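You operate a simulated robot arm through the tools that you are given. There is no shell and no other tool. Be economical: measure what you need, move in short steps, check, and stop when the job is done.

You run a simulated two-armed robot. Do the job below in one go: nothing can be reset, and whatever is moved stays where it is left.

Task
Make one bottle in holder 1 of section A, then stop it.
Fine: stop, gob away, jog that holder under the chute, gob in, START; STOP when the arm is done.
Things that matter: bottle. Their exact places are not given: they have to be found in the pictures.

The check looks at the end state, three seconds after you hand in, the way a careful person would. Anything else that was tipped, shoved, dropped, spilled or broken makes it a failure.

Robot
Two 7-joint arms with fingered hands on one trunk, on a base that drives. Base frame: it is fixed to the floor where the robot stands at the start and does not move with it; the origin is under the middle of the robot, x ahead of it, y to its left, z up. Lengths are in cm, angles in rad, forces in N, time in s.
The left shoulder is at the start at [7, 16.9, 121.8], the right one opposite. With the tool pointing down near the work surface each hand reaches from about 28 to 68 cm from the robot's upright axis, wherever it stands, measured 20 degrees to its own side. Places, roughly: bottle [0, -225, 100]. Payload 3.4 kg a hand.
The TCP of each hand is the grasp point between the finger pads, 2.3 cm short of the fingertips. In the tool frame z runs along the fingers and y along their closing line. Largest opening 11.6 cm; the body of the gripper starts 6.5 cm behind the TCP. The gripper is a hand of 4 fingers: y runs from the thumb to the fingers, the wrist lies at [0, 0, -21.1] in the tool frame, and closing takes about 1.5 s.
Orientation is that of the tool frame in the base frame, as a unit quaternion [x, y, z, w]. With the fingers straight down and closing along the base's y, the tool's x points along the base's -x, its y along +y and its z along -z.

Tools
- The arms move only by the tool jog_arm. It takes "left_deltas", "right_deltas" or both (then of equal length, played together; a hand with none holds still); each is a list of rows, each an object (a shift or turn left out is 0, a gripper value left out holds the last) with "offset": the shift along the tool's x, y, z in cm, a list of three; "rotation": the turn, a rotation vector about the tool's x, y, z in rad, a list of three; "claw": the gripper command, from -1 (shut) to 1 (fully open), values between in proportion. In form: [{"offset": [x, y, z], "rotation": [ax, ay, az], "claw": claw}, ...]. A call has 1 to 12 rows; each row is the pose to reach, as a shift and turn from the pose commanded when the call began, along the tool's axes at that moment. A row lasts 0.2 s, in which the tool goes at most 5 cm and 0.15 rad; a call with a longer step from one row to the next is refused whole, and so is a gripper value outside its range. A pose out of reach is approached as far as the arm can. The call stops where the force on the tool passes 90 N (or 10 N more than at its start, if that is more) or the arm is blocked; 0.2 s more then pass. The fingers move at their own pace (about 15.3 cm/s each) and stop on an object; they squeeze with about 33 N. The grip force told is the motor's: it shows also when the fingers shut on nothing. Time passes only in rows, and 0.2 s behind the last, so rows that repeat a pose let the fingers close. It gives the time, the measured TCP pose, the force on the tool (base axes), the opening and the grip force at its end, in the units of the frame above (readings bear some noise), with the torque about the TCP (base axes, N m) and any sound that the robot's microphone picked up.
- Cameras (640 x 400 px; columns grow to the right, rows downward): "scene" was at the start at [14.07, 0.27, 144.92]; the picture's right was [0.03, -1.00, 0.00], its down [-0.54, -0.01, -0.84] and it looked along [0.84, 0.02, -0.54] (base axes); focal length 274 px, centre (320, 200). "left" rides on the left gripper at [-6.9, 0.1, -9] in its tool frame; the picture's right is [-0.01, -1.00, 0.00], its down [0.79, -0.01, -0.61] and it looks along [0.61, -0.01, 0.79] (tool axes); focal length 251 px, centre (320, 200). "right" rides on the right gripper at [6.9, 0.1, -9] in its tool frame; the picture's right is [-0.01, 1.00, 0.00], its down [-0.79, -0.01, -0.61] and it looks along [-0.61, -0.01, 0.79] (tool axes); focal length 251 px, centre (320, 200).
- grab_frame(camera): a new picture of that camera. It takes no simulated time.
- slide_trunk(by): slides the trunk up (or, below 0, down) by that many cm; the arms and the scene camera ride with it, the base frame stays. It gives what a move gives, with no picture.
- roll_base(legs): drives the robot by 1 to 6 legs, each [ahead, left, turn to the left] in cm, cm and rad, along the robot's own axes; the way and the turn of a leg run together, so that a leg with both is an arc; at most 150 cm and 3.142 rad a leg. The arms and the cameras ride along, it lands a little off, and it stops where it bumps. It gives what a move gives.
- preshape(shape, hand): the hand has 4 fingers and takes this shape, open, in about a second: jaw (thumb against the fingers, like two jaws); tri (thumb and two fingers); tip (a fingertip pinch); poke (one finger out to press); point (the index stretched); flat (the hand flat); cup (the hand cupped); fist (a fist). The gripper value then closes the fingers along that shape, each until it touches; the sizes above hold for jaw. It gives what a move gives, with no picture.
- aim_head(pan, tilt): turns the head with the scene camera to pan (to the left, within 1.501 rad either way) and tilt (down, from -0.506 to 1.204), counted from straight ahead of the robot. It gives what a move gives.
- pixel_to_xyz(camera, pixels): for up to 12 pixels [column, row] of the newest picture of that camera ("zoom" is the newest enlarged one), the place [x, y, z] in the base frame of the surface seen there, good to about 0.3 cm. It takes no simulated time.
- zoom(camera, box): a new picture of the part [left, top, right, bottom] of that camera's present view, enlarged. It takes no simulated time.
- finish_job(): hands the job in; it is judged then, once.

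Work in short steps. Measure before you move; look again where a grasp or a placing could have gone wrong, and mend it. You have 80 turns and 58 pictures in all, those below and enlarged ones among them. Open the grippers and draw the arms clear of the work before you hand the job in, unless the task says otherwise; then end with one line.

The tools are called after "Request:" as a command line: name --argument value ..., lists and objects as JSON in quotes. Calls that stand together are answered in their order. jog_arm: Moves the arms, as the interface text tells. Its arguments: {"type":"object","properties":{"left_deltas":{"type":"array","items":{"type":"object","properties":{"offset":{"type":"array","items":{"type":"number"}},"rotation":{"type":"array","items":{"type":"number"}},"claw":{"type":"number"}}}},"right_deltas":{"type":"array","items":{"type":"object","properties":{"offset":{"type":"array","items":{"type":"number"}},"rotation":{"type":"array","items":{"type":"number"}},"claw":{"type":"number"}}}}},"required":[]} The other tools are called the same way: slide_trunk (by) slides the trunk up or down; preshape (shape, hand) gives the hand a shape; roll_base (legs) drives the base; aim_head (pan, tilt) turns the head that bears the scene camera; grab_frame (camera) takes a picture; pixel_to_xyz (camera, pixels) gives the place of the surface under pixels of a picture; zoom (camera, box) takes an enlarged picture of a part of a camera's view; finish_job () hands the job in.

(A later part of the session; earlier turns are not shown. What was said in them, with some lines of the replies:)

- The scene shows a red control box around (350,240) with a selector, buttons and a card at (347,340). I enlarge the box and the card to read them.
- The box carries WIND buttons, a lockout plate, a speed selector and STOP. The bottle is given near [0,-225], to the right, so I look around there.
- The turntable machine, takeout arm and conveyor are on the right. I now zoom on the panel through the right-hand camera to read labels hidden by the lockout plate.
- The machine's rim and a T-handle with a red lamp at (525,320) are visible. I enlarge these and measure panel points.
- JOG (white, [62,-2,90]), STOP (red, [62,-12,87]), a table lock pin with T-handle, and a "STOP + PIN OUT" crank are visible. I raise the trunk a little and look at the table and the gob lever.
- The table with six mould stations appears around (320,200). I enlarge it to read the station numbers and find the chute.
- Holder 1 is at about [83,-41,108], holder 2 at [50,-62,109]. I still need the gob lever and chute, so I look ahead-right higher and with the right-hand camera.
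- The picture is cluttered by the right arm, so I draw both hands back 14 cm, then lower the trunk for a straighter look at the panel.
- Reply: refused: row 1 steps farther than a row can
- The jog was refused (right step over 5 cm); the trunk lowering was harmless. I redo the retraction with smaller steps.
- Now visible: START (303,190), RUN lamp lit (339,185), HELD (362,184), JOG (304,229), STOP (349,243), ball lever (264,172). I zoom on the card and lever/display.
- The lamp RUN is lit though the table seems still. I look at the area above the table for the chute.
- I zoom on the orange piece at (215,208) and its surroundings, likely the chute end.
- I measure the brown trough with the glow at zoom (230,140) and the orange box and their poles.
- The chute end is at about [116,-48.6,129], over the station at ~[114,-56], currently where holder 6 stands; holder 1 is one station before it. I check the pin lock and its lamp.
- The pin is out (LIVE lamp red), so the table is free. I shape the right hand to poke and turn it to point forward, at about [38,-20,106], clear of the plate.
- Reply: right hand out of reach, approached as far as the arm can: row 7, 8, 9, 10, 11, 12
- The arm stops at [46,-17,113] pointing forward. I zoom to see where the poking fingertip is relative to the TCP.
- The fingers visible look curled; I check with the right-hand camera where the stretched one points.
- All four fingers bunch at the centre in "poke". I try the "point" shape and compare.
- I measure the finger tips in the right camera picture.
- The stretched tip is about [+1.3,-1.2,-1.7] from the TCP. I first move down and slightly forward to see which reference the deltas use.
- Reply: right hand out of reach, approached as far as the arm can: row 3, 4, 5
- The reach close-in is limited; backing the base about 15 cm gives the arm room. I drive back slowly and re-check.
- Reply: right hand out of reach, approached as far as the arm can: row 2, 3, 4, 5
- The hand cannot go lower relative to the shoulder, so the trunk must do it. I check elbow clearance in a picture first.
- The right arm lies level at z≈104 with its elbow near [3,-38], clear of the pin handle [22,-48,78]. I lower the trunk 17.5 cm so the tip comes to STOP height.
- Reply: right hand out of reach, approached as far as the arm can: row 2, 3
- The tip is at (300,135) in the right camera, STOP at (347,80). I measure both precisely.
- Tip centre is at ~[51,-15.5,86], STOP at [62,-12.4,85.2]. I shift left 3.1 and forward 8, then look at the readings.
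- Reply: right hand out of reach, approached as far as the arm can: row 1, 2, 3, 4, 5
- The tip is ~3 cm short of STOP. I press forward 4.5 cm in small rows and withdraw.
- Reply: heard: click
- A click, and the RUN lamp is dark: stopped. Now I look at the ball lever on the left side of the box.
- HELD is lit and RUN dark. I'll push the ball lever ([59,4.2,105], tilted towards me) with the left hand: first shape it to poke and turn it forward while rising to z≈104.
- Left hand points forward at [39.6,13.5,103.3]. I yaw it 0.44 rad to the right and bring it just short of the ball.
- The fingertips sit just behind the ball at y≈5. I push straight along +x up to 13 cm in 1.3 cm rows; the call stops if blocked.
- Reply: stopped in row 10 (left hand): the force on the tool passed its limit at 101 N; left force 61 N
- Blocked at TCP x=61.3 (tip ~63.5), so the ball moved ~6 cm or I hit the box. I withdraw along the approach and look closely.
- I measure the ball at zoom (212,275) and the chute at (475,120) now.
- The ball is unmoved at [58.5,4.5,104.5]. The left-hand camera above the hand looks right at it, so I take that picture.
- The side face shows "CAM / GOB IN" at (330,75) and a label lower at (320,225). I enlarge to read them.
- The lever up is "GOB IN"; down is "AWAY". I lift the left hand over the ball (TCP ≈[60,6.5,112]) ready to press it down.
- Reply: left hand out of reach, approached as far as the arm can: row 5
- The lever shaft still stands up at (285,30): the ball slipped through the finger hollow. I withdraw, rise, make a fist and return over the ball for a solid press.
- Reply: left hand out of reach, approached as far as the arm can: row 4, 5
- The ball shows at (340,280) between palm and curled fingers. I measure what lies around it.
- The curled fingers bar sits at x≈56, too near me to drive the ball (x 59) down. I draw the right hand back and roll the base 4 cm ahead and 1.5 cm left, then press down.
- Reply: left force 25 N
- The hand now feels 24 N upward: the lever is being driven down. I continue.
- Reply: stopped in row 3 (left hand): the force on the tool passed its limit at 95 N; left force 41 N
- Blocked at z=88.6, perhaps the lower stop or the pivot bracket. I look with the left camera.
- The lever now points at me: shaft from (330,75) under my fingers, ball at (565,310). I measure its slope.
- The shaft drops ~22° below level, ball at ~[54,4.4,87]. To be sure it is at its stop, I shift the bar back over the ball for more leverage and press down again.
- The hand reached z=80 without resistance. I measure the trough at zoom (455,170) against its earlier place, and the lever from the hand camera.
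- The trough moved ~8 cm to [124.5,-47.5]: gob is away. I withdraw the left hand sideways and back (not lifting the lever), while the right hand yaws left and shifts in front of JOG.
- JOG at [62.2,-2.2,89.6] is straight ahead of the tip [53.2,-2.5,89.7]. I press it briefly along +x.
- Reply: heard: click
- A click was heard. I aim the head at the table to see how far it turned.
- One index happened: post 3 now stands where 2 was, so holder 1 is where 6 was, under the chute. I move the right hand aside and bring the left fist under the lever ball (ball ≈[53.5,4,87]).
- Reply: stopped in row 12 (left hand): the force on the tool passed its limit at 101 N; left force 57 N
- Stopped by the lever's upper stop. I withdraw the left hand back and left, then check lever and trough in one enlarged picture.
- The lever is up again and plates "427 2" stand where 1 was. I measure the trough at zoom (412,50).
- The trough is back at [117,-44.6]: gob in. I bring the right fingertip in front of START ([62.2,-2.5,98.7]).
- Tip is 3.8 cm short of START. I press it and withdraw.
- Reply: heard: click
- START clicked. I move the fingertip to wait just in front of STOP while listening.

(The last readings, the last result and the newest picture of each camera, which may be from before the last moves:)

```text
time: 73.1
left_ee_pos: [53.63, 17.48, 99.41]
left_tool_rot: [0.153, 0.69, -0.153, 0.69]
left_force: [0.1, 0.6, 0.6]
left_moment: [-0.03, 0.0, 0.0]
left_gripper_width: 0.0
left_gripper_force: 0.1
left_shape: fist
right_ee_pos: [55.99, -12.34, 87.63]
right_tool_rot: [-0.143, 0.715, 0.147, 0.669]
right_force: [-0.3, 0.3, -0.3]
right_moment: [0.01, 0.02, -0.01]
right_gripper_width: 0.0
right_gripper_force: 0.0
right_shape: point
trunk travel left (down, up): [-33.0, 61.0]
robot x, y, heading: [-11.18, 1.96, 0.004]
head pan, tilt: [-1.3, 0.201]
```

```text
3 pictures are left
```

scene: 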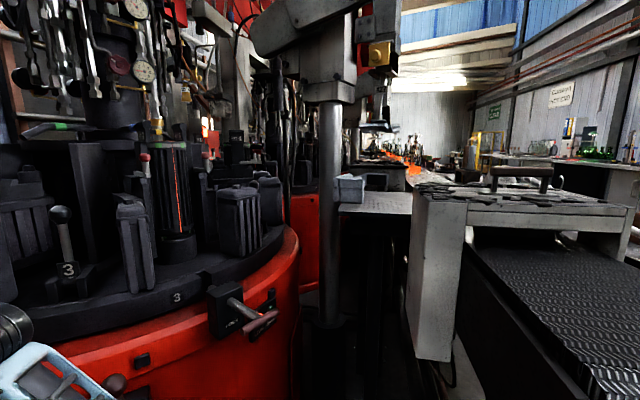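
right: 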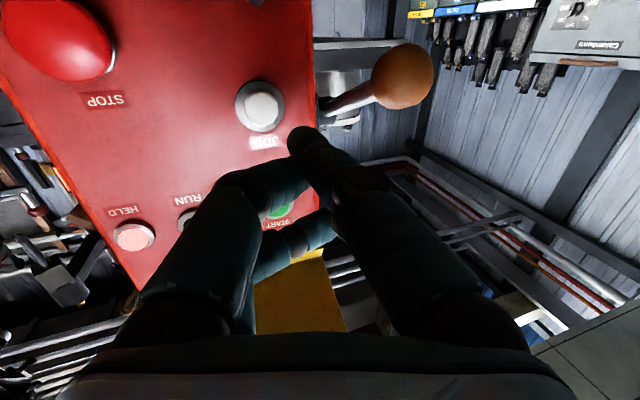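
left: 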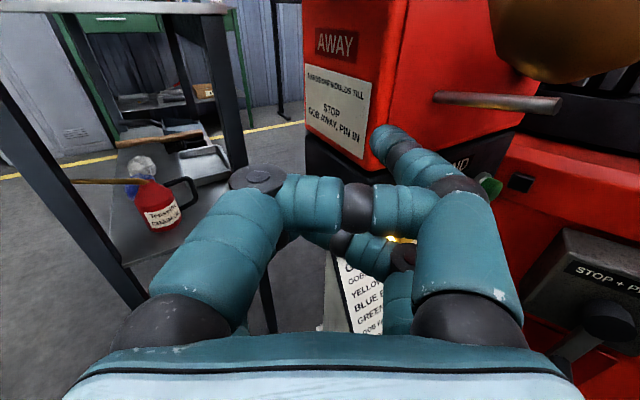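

Holder 3 is still at the front; the cycle has just begun. I wait, listening.

Request:
jog_arm --right_deltas '[{"offset": [0, 0, 0]}, {"offset": [0, 0, 0]}, {"offset": [0, 0, 0]}, {"offset": [0, 0, 0]}, {"offset": [0, 0, 0]}, {"offset": [0, 0, 0]}, {"offset": [0, 0, 0]}, {"offset": [0, 0, 0]}]'

```text
time: 74.9
left_ee_pos: [53.66, 17.36, 99.4]
left_tool_rot: [0.154, 0.691, -0.153, 0.69]
left_force: [0.9, 0.3, 0.7]
left_moment: [0.02, -0.04, -0.01]
left_gripper_width: 0.0
left_gripper_force: 0.1
left_shape: fist
right_ee_pos: [55.99, -12.36, 87.59]
right_tool_rot: [-0.144, 0.715, 0.147, 0.668]
right_force: [0.1, -0.1, 0.2]
right_moment: [-0.02, -0.01, 0.03]
right_gripper_width: 0.0
right_gripper_force: 0.1
right_shape: point
trunk travel left (down, up): [-33.0, 61.0]
robot x, y, heading: [-11.36, 1.62, 0.006]
head pan, tilt: [-1.3, 0.201]
```

No sound yet. I turn the head back to see panel lamps and table together and use one picture.

Request:
aim_head --pan -0.75 --tilt 0.2

Request:
grab_frame --camera "scene"

```text
time: 75.9
left_ee_pos: [53.61, 17.41, 99.19]
left_tool_rot: [0.154, 0.691, -0.154, 0.69]
left_force: [0.6, 0.1, -0.8]
left_moment: [-0.01, 0.0, 0.02]
left_gripper_width: 0.0
left_gripper_force: 0.1
left_shape: fist
right_ee_pos: [55.97, -12.37, 87.63]
right_tool_rot: [-0.143, 0.715, 0.147, 0.668]
right_force: [-0.5, 0.3, -0.3]
right_moment: [-0.01, 0.01, -0.03]
right_gripper_width: 0.02
right_gripper_force: 0.1
right_shape: point
trunk travel left (down, up): [-33.0, 61.0]
robot x, y, heading: [-10.91, 1.63, 0.005]
head pan, tilt: [-0.75, 0.201]
```

```text
2 pictures are left
```

scene: 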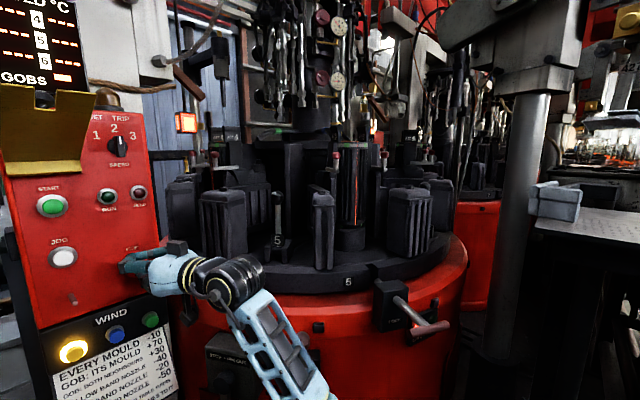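

The front post is now 5: the table has indexed twice, carrying holder 1 on two stations. I measure the takeout column and plate in this picture.

Request:
pixel_to_xyz --camera "scene" --pixels '[[515, 250], [555, 200], [600, 225], [510, 60], [600, 120], [555, 60], [625, 20], [410, 140], [345, 250], [107, 196], [595, 150], [630, 165]]'

```text
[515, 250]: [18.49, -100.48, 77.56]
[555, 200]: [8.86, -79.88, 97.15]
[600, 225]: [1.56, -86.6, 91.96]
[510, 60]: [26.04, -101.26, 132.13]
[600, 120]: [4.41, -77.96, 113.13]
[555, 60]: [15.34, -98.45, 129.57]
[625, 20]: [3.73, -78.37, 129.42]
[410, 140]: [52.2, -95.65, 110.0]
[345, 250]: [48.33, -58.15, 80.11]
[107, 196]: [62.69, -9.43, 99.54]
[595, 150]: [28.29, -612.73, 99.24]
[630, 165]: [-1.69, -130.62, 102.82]
```

Takeout tongs hang near [4,-78,115] by the plate, and the takeout station is ~[52,-96], one more index for holder 1 (~2.3 s each). I aim there and wait briefly, then look.

Request:
aim_head --pan -1.15 --tilt 0.25

Request:
jog_arm --right_deltas '[{"offset": [0, 0, 0]}, {"offset": [0, 0, 0]}, {"offset": [0, 0, 0]}, {"offset": [0, 0, 0]}, {"offset": [0, 0, 0]}, {"offset": [0, 0, 0]}]'

Request:
grab_frame --camera "scene"

```text
time: 76.8
left_ee_pos: [53.65, 17.47, 99.24]
left_tool_rot: [0.154, 0.691, -0.153, 0.69]
left_force: [0.0, 0.1, 0.1]
left_moment: [-0.04, 0.01, 0.01]
left_gripper_width: 0.0
left_gripper_force: 0.1
left_shape: fist
right_ee_pos: [56.1, -12.43, 87.75]
right_tool_rot: [-0.143, 0.715, 0.147, 0.669]
right_force: [0.2, 0.8, 0.2]
right_moment: [0.01, 0.0, -0.01]
right_gripper_width: 0.0
right_gripper_force: 0.1
right_shape: point
trunk travel left (down, up): [-33.0, 61.0]
robot x, y, heading: [-11.08, 1.78, 0.005]
head pan, tilt: [-1.15, 0.25]
```

```text
time: 78.2
left_ee_pos: [53.64, 17.38, 99.3]
left_tool_rot: [0.155, 0.691, -0.154, 0.689]
left_force: [0.0, 0.7, 0.2]
left_moment: [-0.02, 0.01, 0.0]
left_gripper_width: 0.0
left_gripper_force: 0.2
left_shape: fist
right_ee_pos: [56.04, -12.4, 87.62]
right_tool_rot: [-0.143, 0.715, 0.147, 0.668]
right_force: [-0.1, 0.2, 0.7]
right_moment: [0.01, -0.02, -0.01]
right_gripper_width: 0.02
right_gripper_force: 0.0
right_shape: point
trunk travel left (down, up): [-33.0, 61.0]
robot x, y, heading: [-11.1, 1.43, 0.005]
head pan, tilt: [-1.15, 0.25]
```

```text
1 pictures are left
```

scene: 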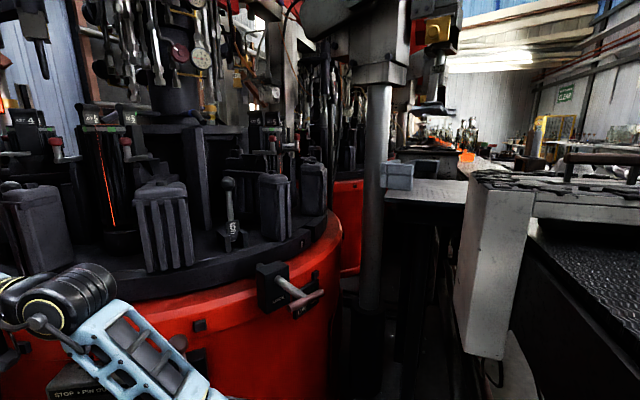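

The table is mid-turn, post 6 coming to the front, so holder 1 is just arriving at the takeout. I wait 1.4 s and use the last picture on the arm.

Request:
jog_arm --right_deltas '[{"offset": [0, 0, 0]}, {"offset": [0, 0, 0]}, {"offset": [0, 0, 0]}, {"offset": [0, 0, 0]}, {"offset": [0, 0, 0]}, {"offset": [0, 0, 0]}, {"offset": [0, 0, 0]}]'

```text
time: 79.8
left_ee_pos: [53.72, 17.54, 99.25]
left_tool_rot: [0.155, 0.691, -0.154, 0.689]
left_force: [-0.1, 0.3, 0.0]
left_moment: [0.01, 0.03, 0.0]
left_gripper_width: 0.0
left_gripper_force: 0.0
left_shape: fist
right_ee_pos: [56.02, -12.34, 87.61]
right_tool_rot: [-0.144, 0.714, 0.148, 0.669]
right_force: [-0.4, 0.2, 0.1]
right_moment: [-0.01, 0.02, 0.0]
right_gripper_width: 0.0
right_gripper_force: 0.1
right_shape: point
trunk travel left (down, up): [-33.0, 61.0]
robot x, y, heading: [-11.23, 1.55, 0.002]
head pan, tilt: [-1.15, 0.25]
```

I take the last picture now.

Request:
grab_frame --camera "scene"

Request:
pixel_to_xyz --camera "scene" --pixels '[[435, 105], [440, 60], [420, 195], [230, 215], [100, 150], [380, 250]]'

```text
0 pictures are left
```

scene: 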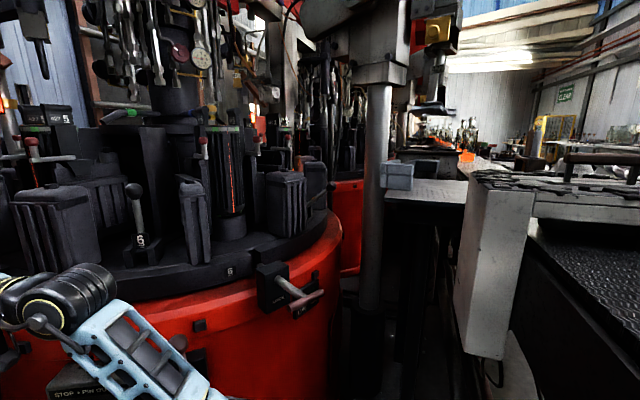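

```text
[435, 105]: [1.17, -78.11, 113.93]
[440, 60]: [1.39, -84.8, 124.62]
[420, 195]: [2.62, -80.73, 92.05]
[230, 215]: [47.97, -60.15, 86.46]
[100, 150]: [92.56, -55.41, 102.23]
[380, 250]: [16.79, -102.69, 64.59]
```

Post 6 is settled at (140,225), holder 1 at the takeout, the tongs still at [1,-78,114]. No pictures remain, so I wait in short calls, listening, and probe whether the pixel ranges change with the arm and table.

Request:
pixel_to_xyz --camera "scene" --pixels '[[435, 105], [440, 60], [435, 85], [425, 110], [140, 190], [140, 225], [225, 170], [190, 180], [400, 40], [330, 40], [420, 185], [440, 130]]'

Request:
jog_arm --right_deltas '[{"offset": [0, 0, 0]}, {"offset": [0, 0, 0]}, {"offset": [0, 0, 0]}, {"offset": [0, 0, 0]}]'

Request:
pixel_to_xyz --camera "scene" --pixels '[[435, 105], [440, 60], [435, 85], [425, 110], [140, 190], [140, 225], [225, 170], [190, 180], [400, 40], [330, 40], [420, 185], [440, 130]]'

```text
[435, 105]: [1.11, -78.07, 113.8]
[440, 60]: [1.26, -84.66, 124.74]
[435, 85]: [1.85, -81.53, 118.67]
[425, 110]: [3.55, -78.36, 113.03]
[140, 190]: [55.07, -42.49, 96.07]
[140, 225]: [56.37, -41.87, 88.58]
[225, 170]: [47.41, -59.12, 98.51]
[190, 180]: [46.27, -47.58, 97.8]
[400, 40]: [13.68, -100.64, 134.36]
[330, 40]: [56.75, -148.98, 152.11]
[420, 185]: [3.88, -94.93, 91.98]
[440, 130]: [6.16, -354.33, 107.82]
```

```text
time: 80.8
left_ee_pos: [53.7, 17.47, 99.23]
left_tool_rot: [0.154, 0.691, -0.153, 0.69]
left_force: [-0.2, -0.6, 0.0]
left_moment: [0.02, -0.02, 0.03]
left_gripper_width: 0.01
left_gripper_force: 0.0
left_shape: fist
right_ee_pos: [55.86, -12.39, 87.72]
right_tool_rot: [-0.144, 0.715, 0.147, 0.668]
right_force: [-0.3, -0.2, 0.6]
right_moment: [0.01, 0.0, 0.0]
right_gripper_width: 0.0
right_gripper_force: 0.1
right_shape: point
trunk travel left (down, up): [-33.0, 61.0]
robot x, y, heading: [-11.35, 1.6, 0.003]
head pan, tilt: [-1.15, 0.25]
```

```text
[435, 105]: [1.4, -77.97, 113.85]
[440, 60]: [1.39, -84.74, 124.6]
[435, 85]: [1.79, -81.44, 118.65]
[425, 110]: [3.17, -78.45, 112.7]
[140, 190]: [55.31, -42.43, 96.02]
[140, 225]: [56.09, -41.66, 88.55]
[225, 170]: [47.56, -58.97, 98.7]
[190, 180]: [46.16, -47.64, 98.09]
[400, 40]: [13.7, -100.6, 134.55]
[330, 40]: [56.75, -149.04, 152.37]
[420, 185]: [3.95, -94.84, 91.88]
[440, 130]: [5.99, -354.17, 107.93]
```

Unchanged so far (either still or stored). I wait another short spell and probe again.

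Request:
jog_arm --right_deltas '[{"offset": [0, 0, 0]}, {"offset": [0, 0, 0]}, {"offset": [0, 0, 0]}, {"offset": [0, 0, 0]}]'

Request:
pixel_to_xyz --camera "scene" --pixels '[[435, 105], [440, 60], [140, 190], [225, 170], [420, 185]]'

```text
time: 81.8
left_ee_pos: [53.68, 17.46, 99.18]
left_tool_rot: [0.154, 0.691, -0.153, 0.69]
left_force: [0.3, -0.1, 0.8]
left_moment: [0.0, 0.04, 0.0]
left_gripper_width: 0.01
left_gripper_force: 0.1
left_shape: fist
right_ee_pos: [56.01, -12.26, 87.67]
right_tool_rot: [-0.144, 0.715, 0.147, 0.669]
right_force: [0.2, -0.8, -0.6]
right_moment: [-0.01, 0.05, 0.02]
right_gripper_width: 0.0
right_gripper_force: 0.2
right_shape: point
trunk travel left (down, up): [-33.0, 61.0]
robot x, y, heading: [-11.38, 1.94, 0.007]
head pan, tilt: [-1.15, 0.25]
```

```text
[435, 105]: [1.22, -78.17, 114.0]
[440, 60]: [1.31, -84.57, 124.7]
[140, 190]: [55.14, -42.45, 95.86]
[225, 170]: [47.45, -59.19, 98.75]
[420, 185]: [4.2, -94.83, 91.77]
```

The ranges are stored, so only sound and time remain. I keep waiting in short spells, listening for the arm setting the bottle down.

Request:
jog_arm --right_deltas '[{"offset": [0, 0, 0]}, {"offset": [0, 0, 0]}, {"offset": [0, 0, 0]}, {"offset": [0, 0, 0]}, {"offset": [0, 0, 0]}]'

```text
time: 83.0
left_ee_pos: [53.62, 17.53, 99.27]
left_tool_rot: [0.154, 0.691, -0.154, 0.69]
left_force: [0.9, 0.1, -1.2]
left_moment: [0.02, -0.01, -0.01]
left_gripper_width: 0.0
left_gripper_force: 0.0
left_shape: fist
right_ee_pos: [55.97, -12.39, 87.62]
right_tool_rot: [-0.144, 0.715, 0.147, 0.668]
right_force: [0.3, 0.2, -0.5]
right_moment: [0.03, 0.01, -0.01]
right_gripper_width: 0.02
right_gripper_force: 0.0
right_shape: point
trunk travel left (down, up): [-33.0, 61.0]
robot x, y, heading: [-10.95, 1.72, 0.004]
head pan, tilt: [-1.15, 0.25]
```

Nothing heard yet at 83.0 s. I wait another second or so.

Request:
jog_arm --right_deltas '[{"offset": [0, 0, 0]}, {"offset": [0, 0, 0]}, {"offset": [0, 0, 0]}, {"offset": [0, 0, 0]}, {"offset": [0, 0, 0]}]'

```text
time: 84.2
left_ee_pos: [53.62, 17.52, 99.24]
left_tool_rot: [0.154, 0.691, -0.154, 0.69]
left_force: [-0.4, 0.2, -0.5]
left_moment: [-0.01, 0.01, 0.02]
left_gripper_width: 0.0
left_gripper_force: 0.1
left_shape: fist
right_ee_pos: [55.86, -12.31, 87.55]
right_tool_rot: [-0.144, 0.715, 0.147, 0.668]
right_force: [-0.8, -0.6, 0.4]
right_moment: [0.0, 0.03, -0.01]
right_gripper_width: 0.01
right_gripper_force: 0.1
right_shape: point
trunk travel left (down, up): [-33.0, 61.0]
robot x, y, heading: [-11.37, 1.28, 0.006]
head pan, tilt: [-1.15, 0.25]
```

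Estimating the arm's cycle done by ~85.5 s, I press STOP now (tip [57.9,-12.4,85.7], STOP x=62) and withdraw.

Request:
jog_arm --right_deltas '[{"offset": [0, -0.4, 1]}, {"offset": [0, -0.9, 2.2]}, {"offset": [0, -1.4, 3.2]}, {"offset": [0, -1.7, 4]}, {"offset": [0, -2, 4.7]}, {"offset": [0, -2.3, 5.3]}, {"offset": [0, -2.3, 5.3]}, {"offset": [0, -1.4, 3.2]}, {"offset": [0, 0, 0]}, {"offset": [0, 0, -4]}, {"offset": [0, 0, -8]}]'

```text
time: 86.6
left_ee_pos: [53.63, 17.42, 99.31]
left_tool_rot: [0.154, 0.691, -0.154, 0.69]
left_force: [-0.5, -0.9, 0.4]
left_moment: [0.0, -0.01, -0.01]
left_gripper_width: 0.02
left_gripper_force: 0.0
left_shape: fist
right_ee_pos: [48.86, -15.68, 88.2]
right_tool_rot: [-0.144, 0.714, 0.147, 0.669]
right_force: [-0.3, 0.0, -0.3]
right_moment: [-0.01, 0.02, 0.01]
right_gripper_width: 0.02
right_gripper_force: 0.1
right_shape: point
trunk travel left (down, up): [-33.0, 61.0]
robot x, y, heading: [-10.84, 1.52, 0.008]
head pan, tilt: [-1.15, 0.25]
heard: click
```

STOP clicked. I draw both arms clear and open the hands.

Request:
jog_arm --left_deltas '[{"offset": [0, 0, -4]}, {"offset": [0, 0, -8]}, {"offset": [0, 0, -12]}]' --right_deltas '[{"offset": [0, 0, -2]}, {"offset": [0, 0, -4]}, {"offset": [0, 0, -6]}]'

Request:
preshape --hand "left" --shape "jaw"

Request:
preshape --hand "right" --shape "jaw"

```text
time: 87.4
left_ee_pos: [42.6, 22.7, 99.59]
left_tool_rot: [0.154, 0.69, -0.154, 0.69]
left_force: [0.0, -0.6, 0.8]
left_moment: [0.01, 0.01, -0.04]
left_gripper_width: 0.0
left_gripper_force: 0.1
left_shape: fist
right_ee_pos: [43.13, -18.28, 88.63]
right_tool_rot: [-0.145, 0.715, 0.148, 0.668]
right_force: [0.8, 0.5, 0.6]
right_moment: [-0.02, -0.01, 0.01]
right_gripper_width: 0.0
right_gripper_force: 0.0
right_shape: point
trunk travel left (down, up): [-33.0, 61.0]
robot x, y, heading: [-11.07, 1.86, 0.006]
head pan, tilt: [-1.15, 0.25]
```

```text
time: 88.3
left_ee_pos: [42.88, 22.64, 99.49]
left_tool_rot: [0.154, 0.691, -0.153, 0.69]
left_force: [0.7, 0.0, 0.2]
left_moment: [0.02, 0.0, 0.02]
left_gripper_width: 11.61
left_gripper_force: 0.0
left_shape: jaw
right_ee_pos: [43.26, -18.18, 88.53]
right_tool_rot: [-0.144, 0.715, 0.147, 0.668]
right_force: [0.5, -1.1, 1.3]
right_moment: [0.03, 0.02, 0.03]
right_gripper_width: 0.0
right_gripper_force: 0.1
right_shape: point
trunk travel left (down, up): [-33.0, 61.0]
robot x, y, heading: [-11.13, 1.39, 0.005]
head pan, tilt: [-1.15, 0.25]
```

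```text
time: 89.2
left_ee_pos: [42.84, 22.68, 99.61]
left_tool_rot: [0.155, 0.69, -0.154, 0.69]
left_force: [-0.5, 0.1, 0.8]
left_moment: [-0.03, 0.0, -0.03]
left_gripper_width: 11.59
left_gripper_force: 0.1
left_shape: jaw
right_ee_pos: [43.2, -18.17, 88.48]
right_tool_rot: [-0.144, 0.715, 0.147, 0.668]
right_force: [-1.1, -0.2, 0.4]
right_moment: [0.04, 0.0, 0.0]
right_gripper_width: 11.58
right_gripper_force: 0.1
right_shape: jaw
trunk travel left (down, up): [-33.0, 61.0]
robot x, y, heading: [-11.41, 1.52, 0.005]
head pan, tilt: [-1.15, 0.25]
```

Both hands are open and clear, and the last press on STOP clicked. I hand the job in.

Request:
finish_job

```text
The job is handed in.
```

I ran the whole sequence (stop, gob away, jog holder 1 under the chute, gob in, START, STOP), but I never saw the bottle come out. I ran out of pictures before the takeout arm moved, so I timed the final STOP by estimate, and other holders may also have taken gobs while the table ran.
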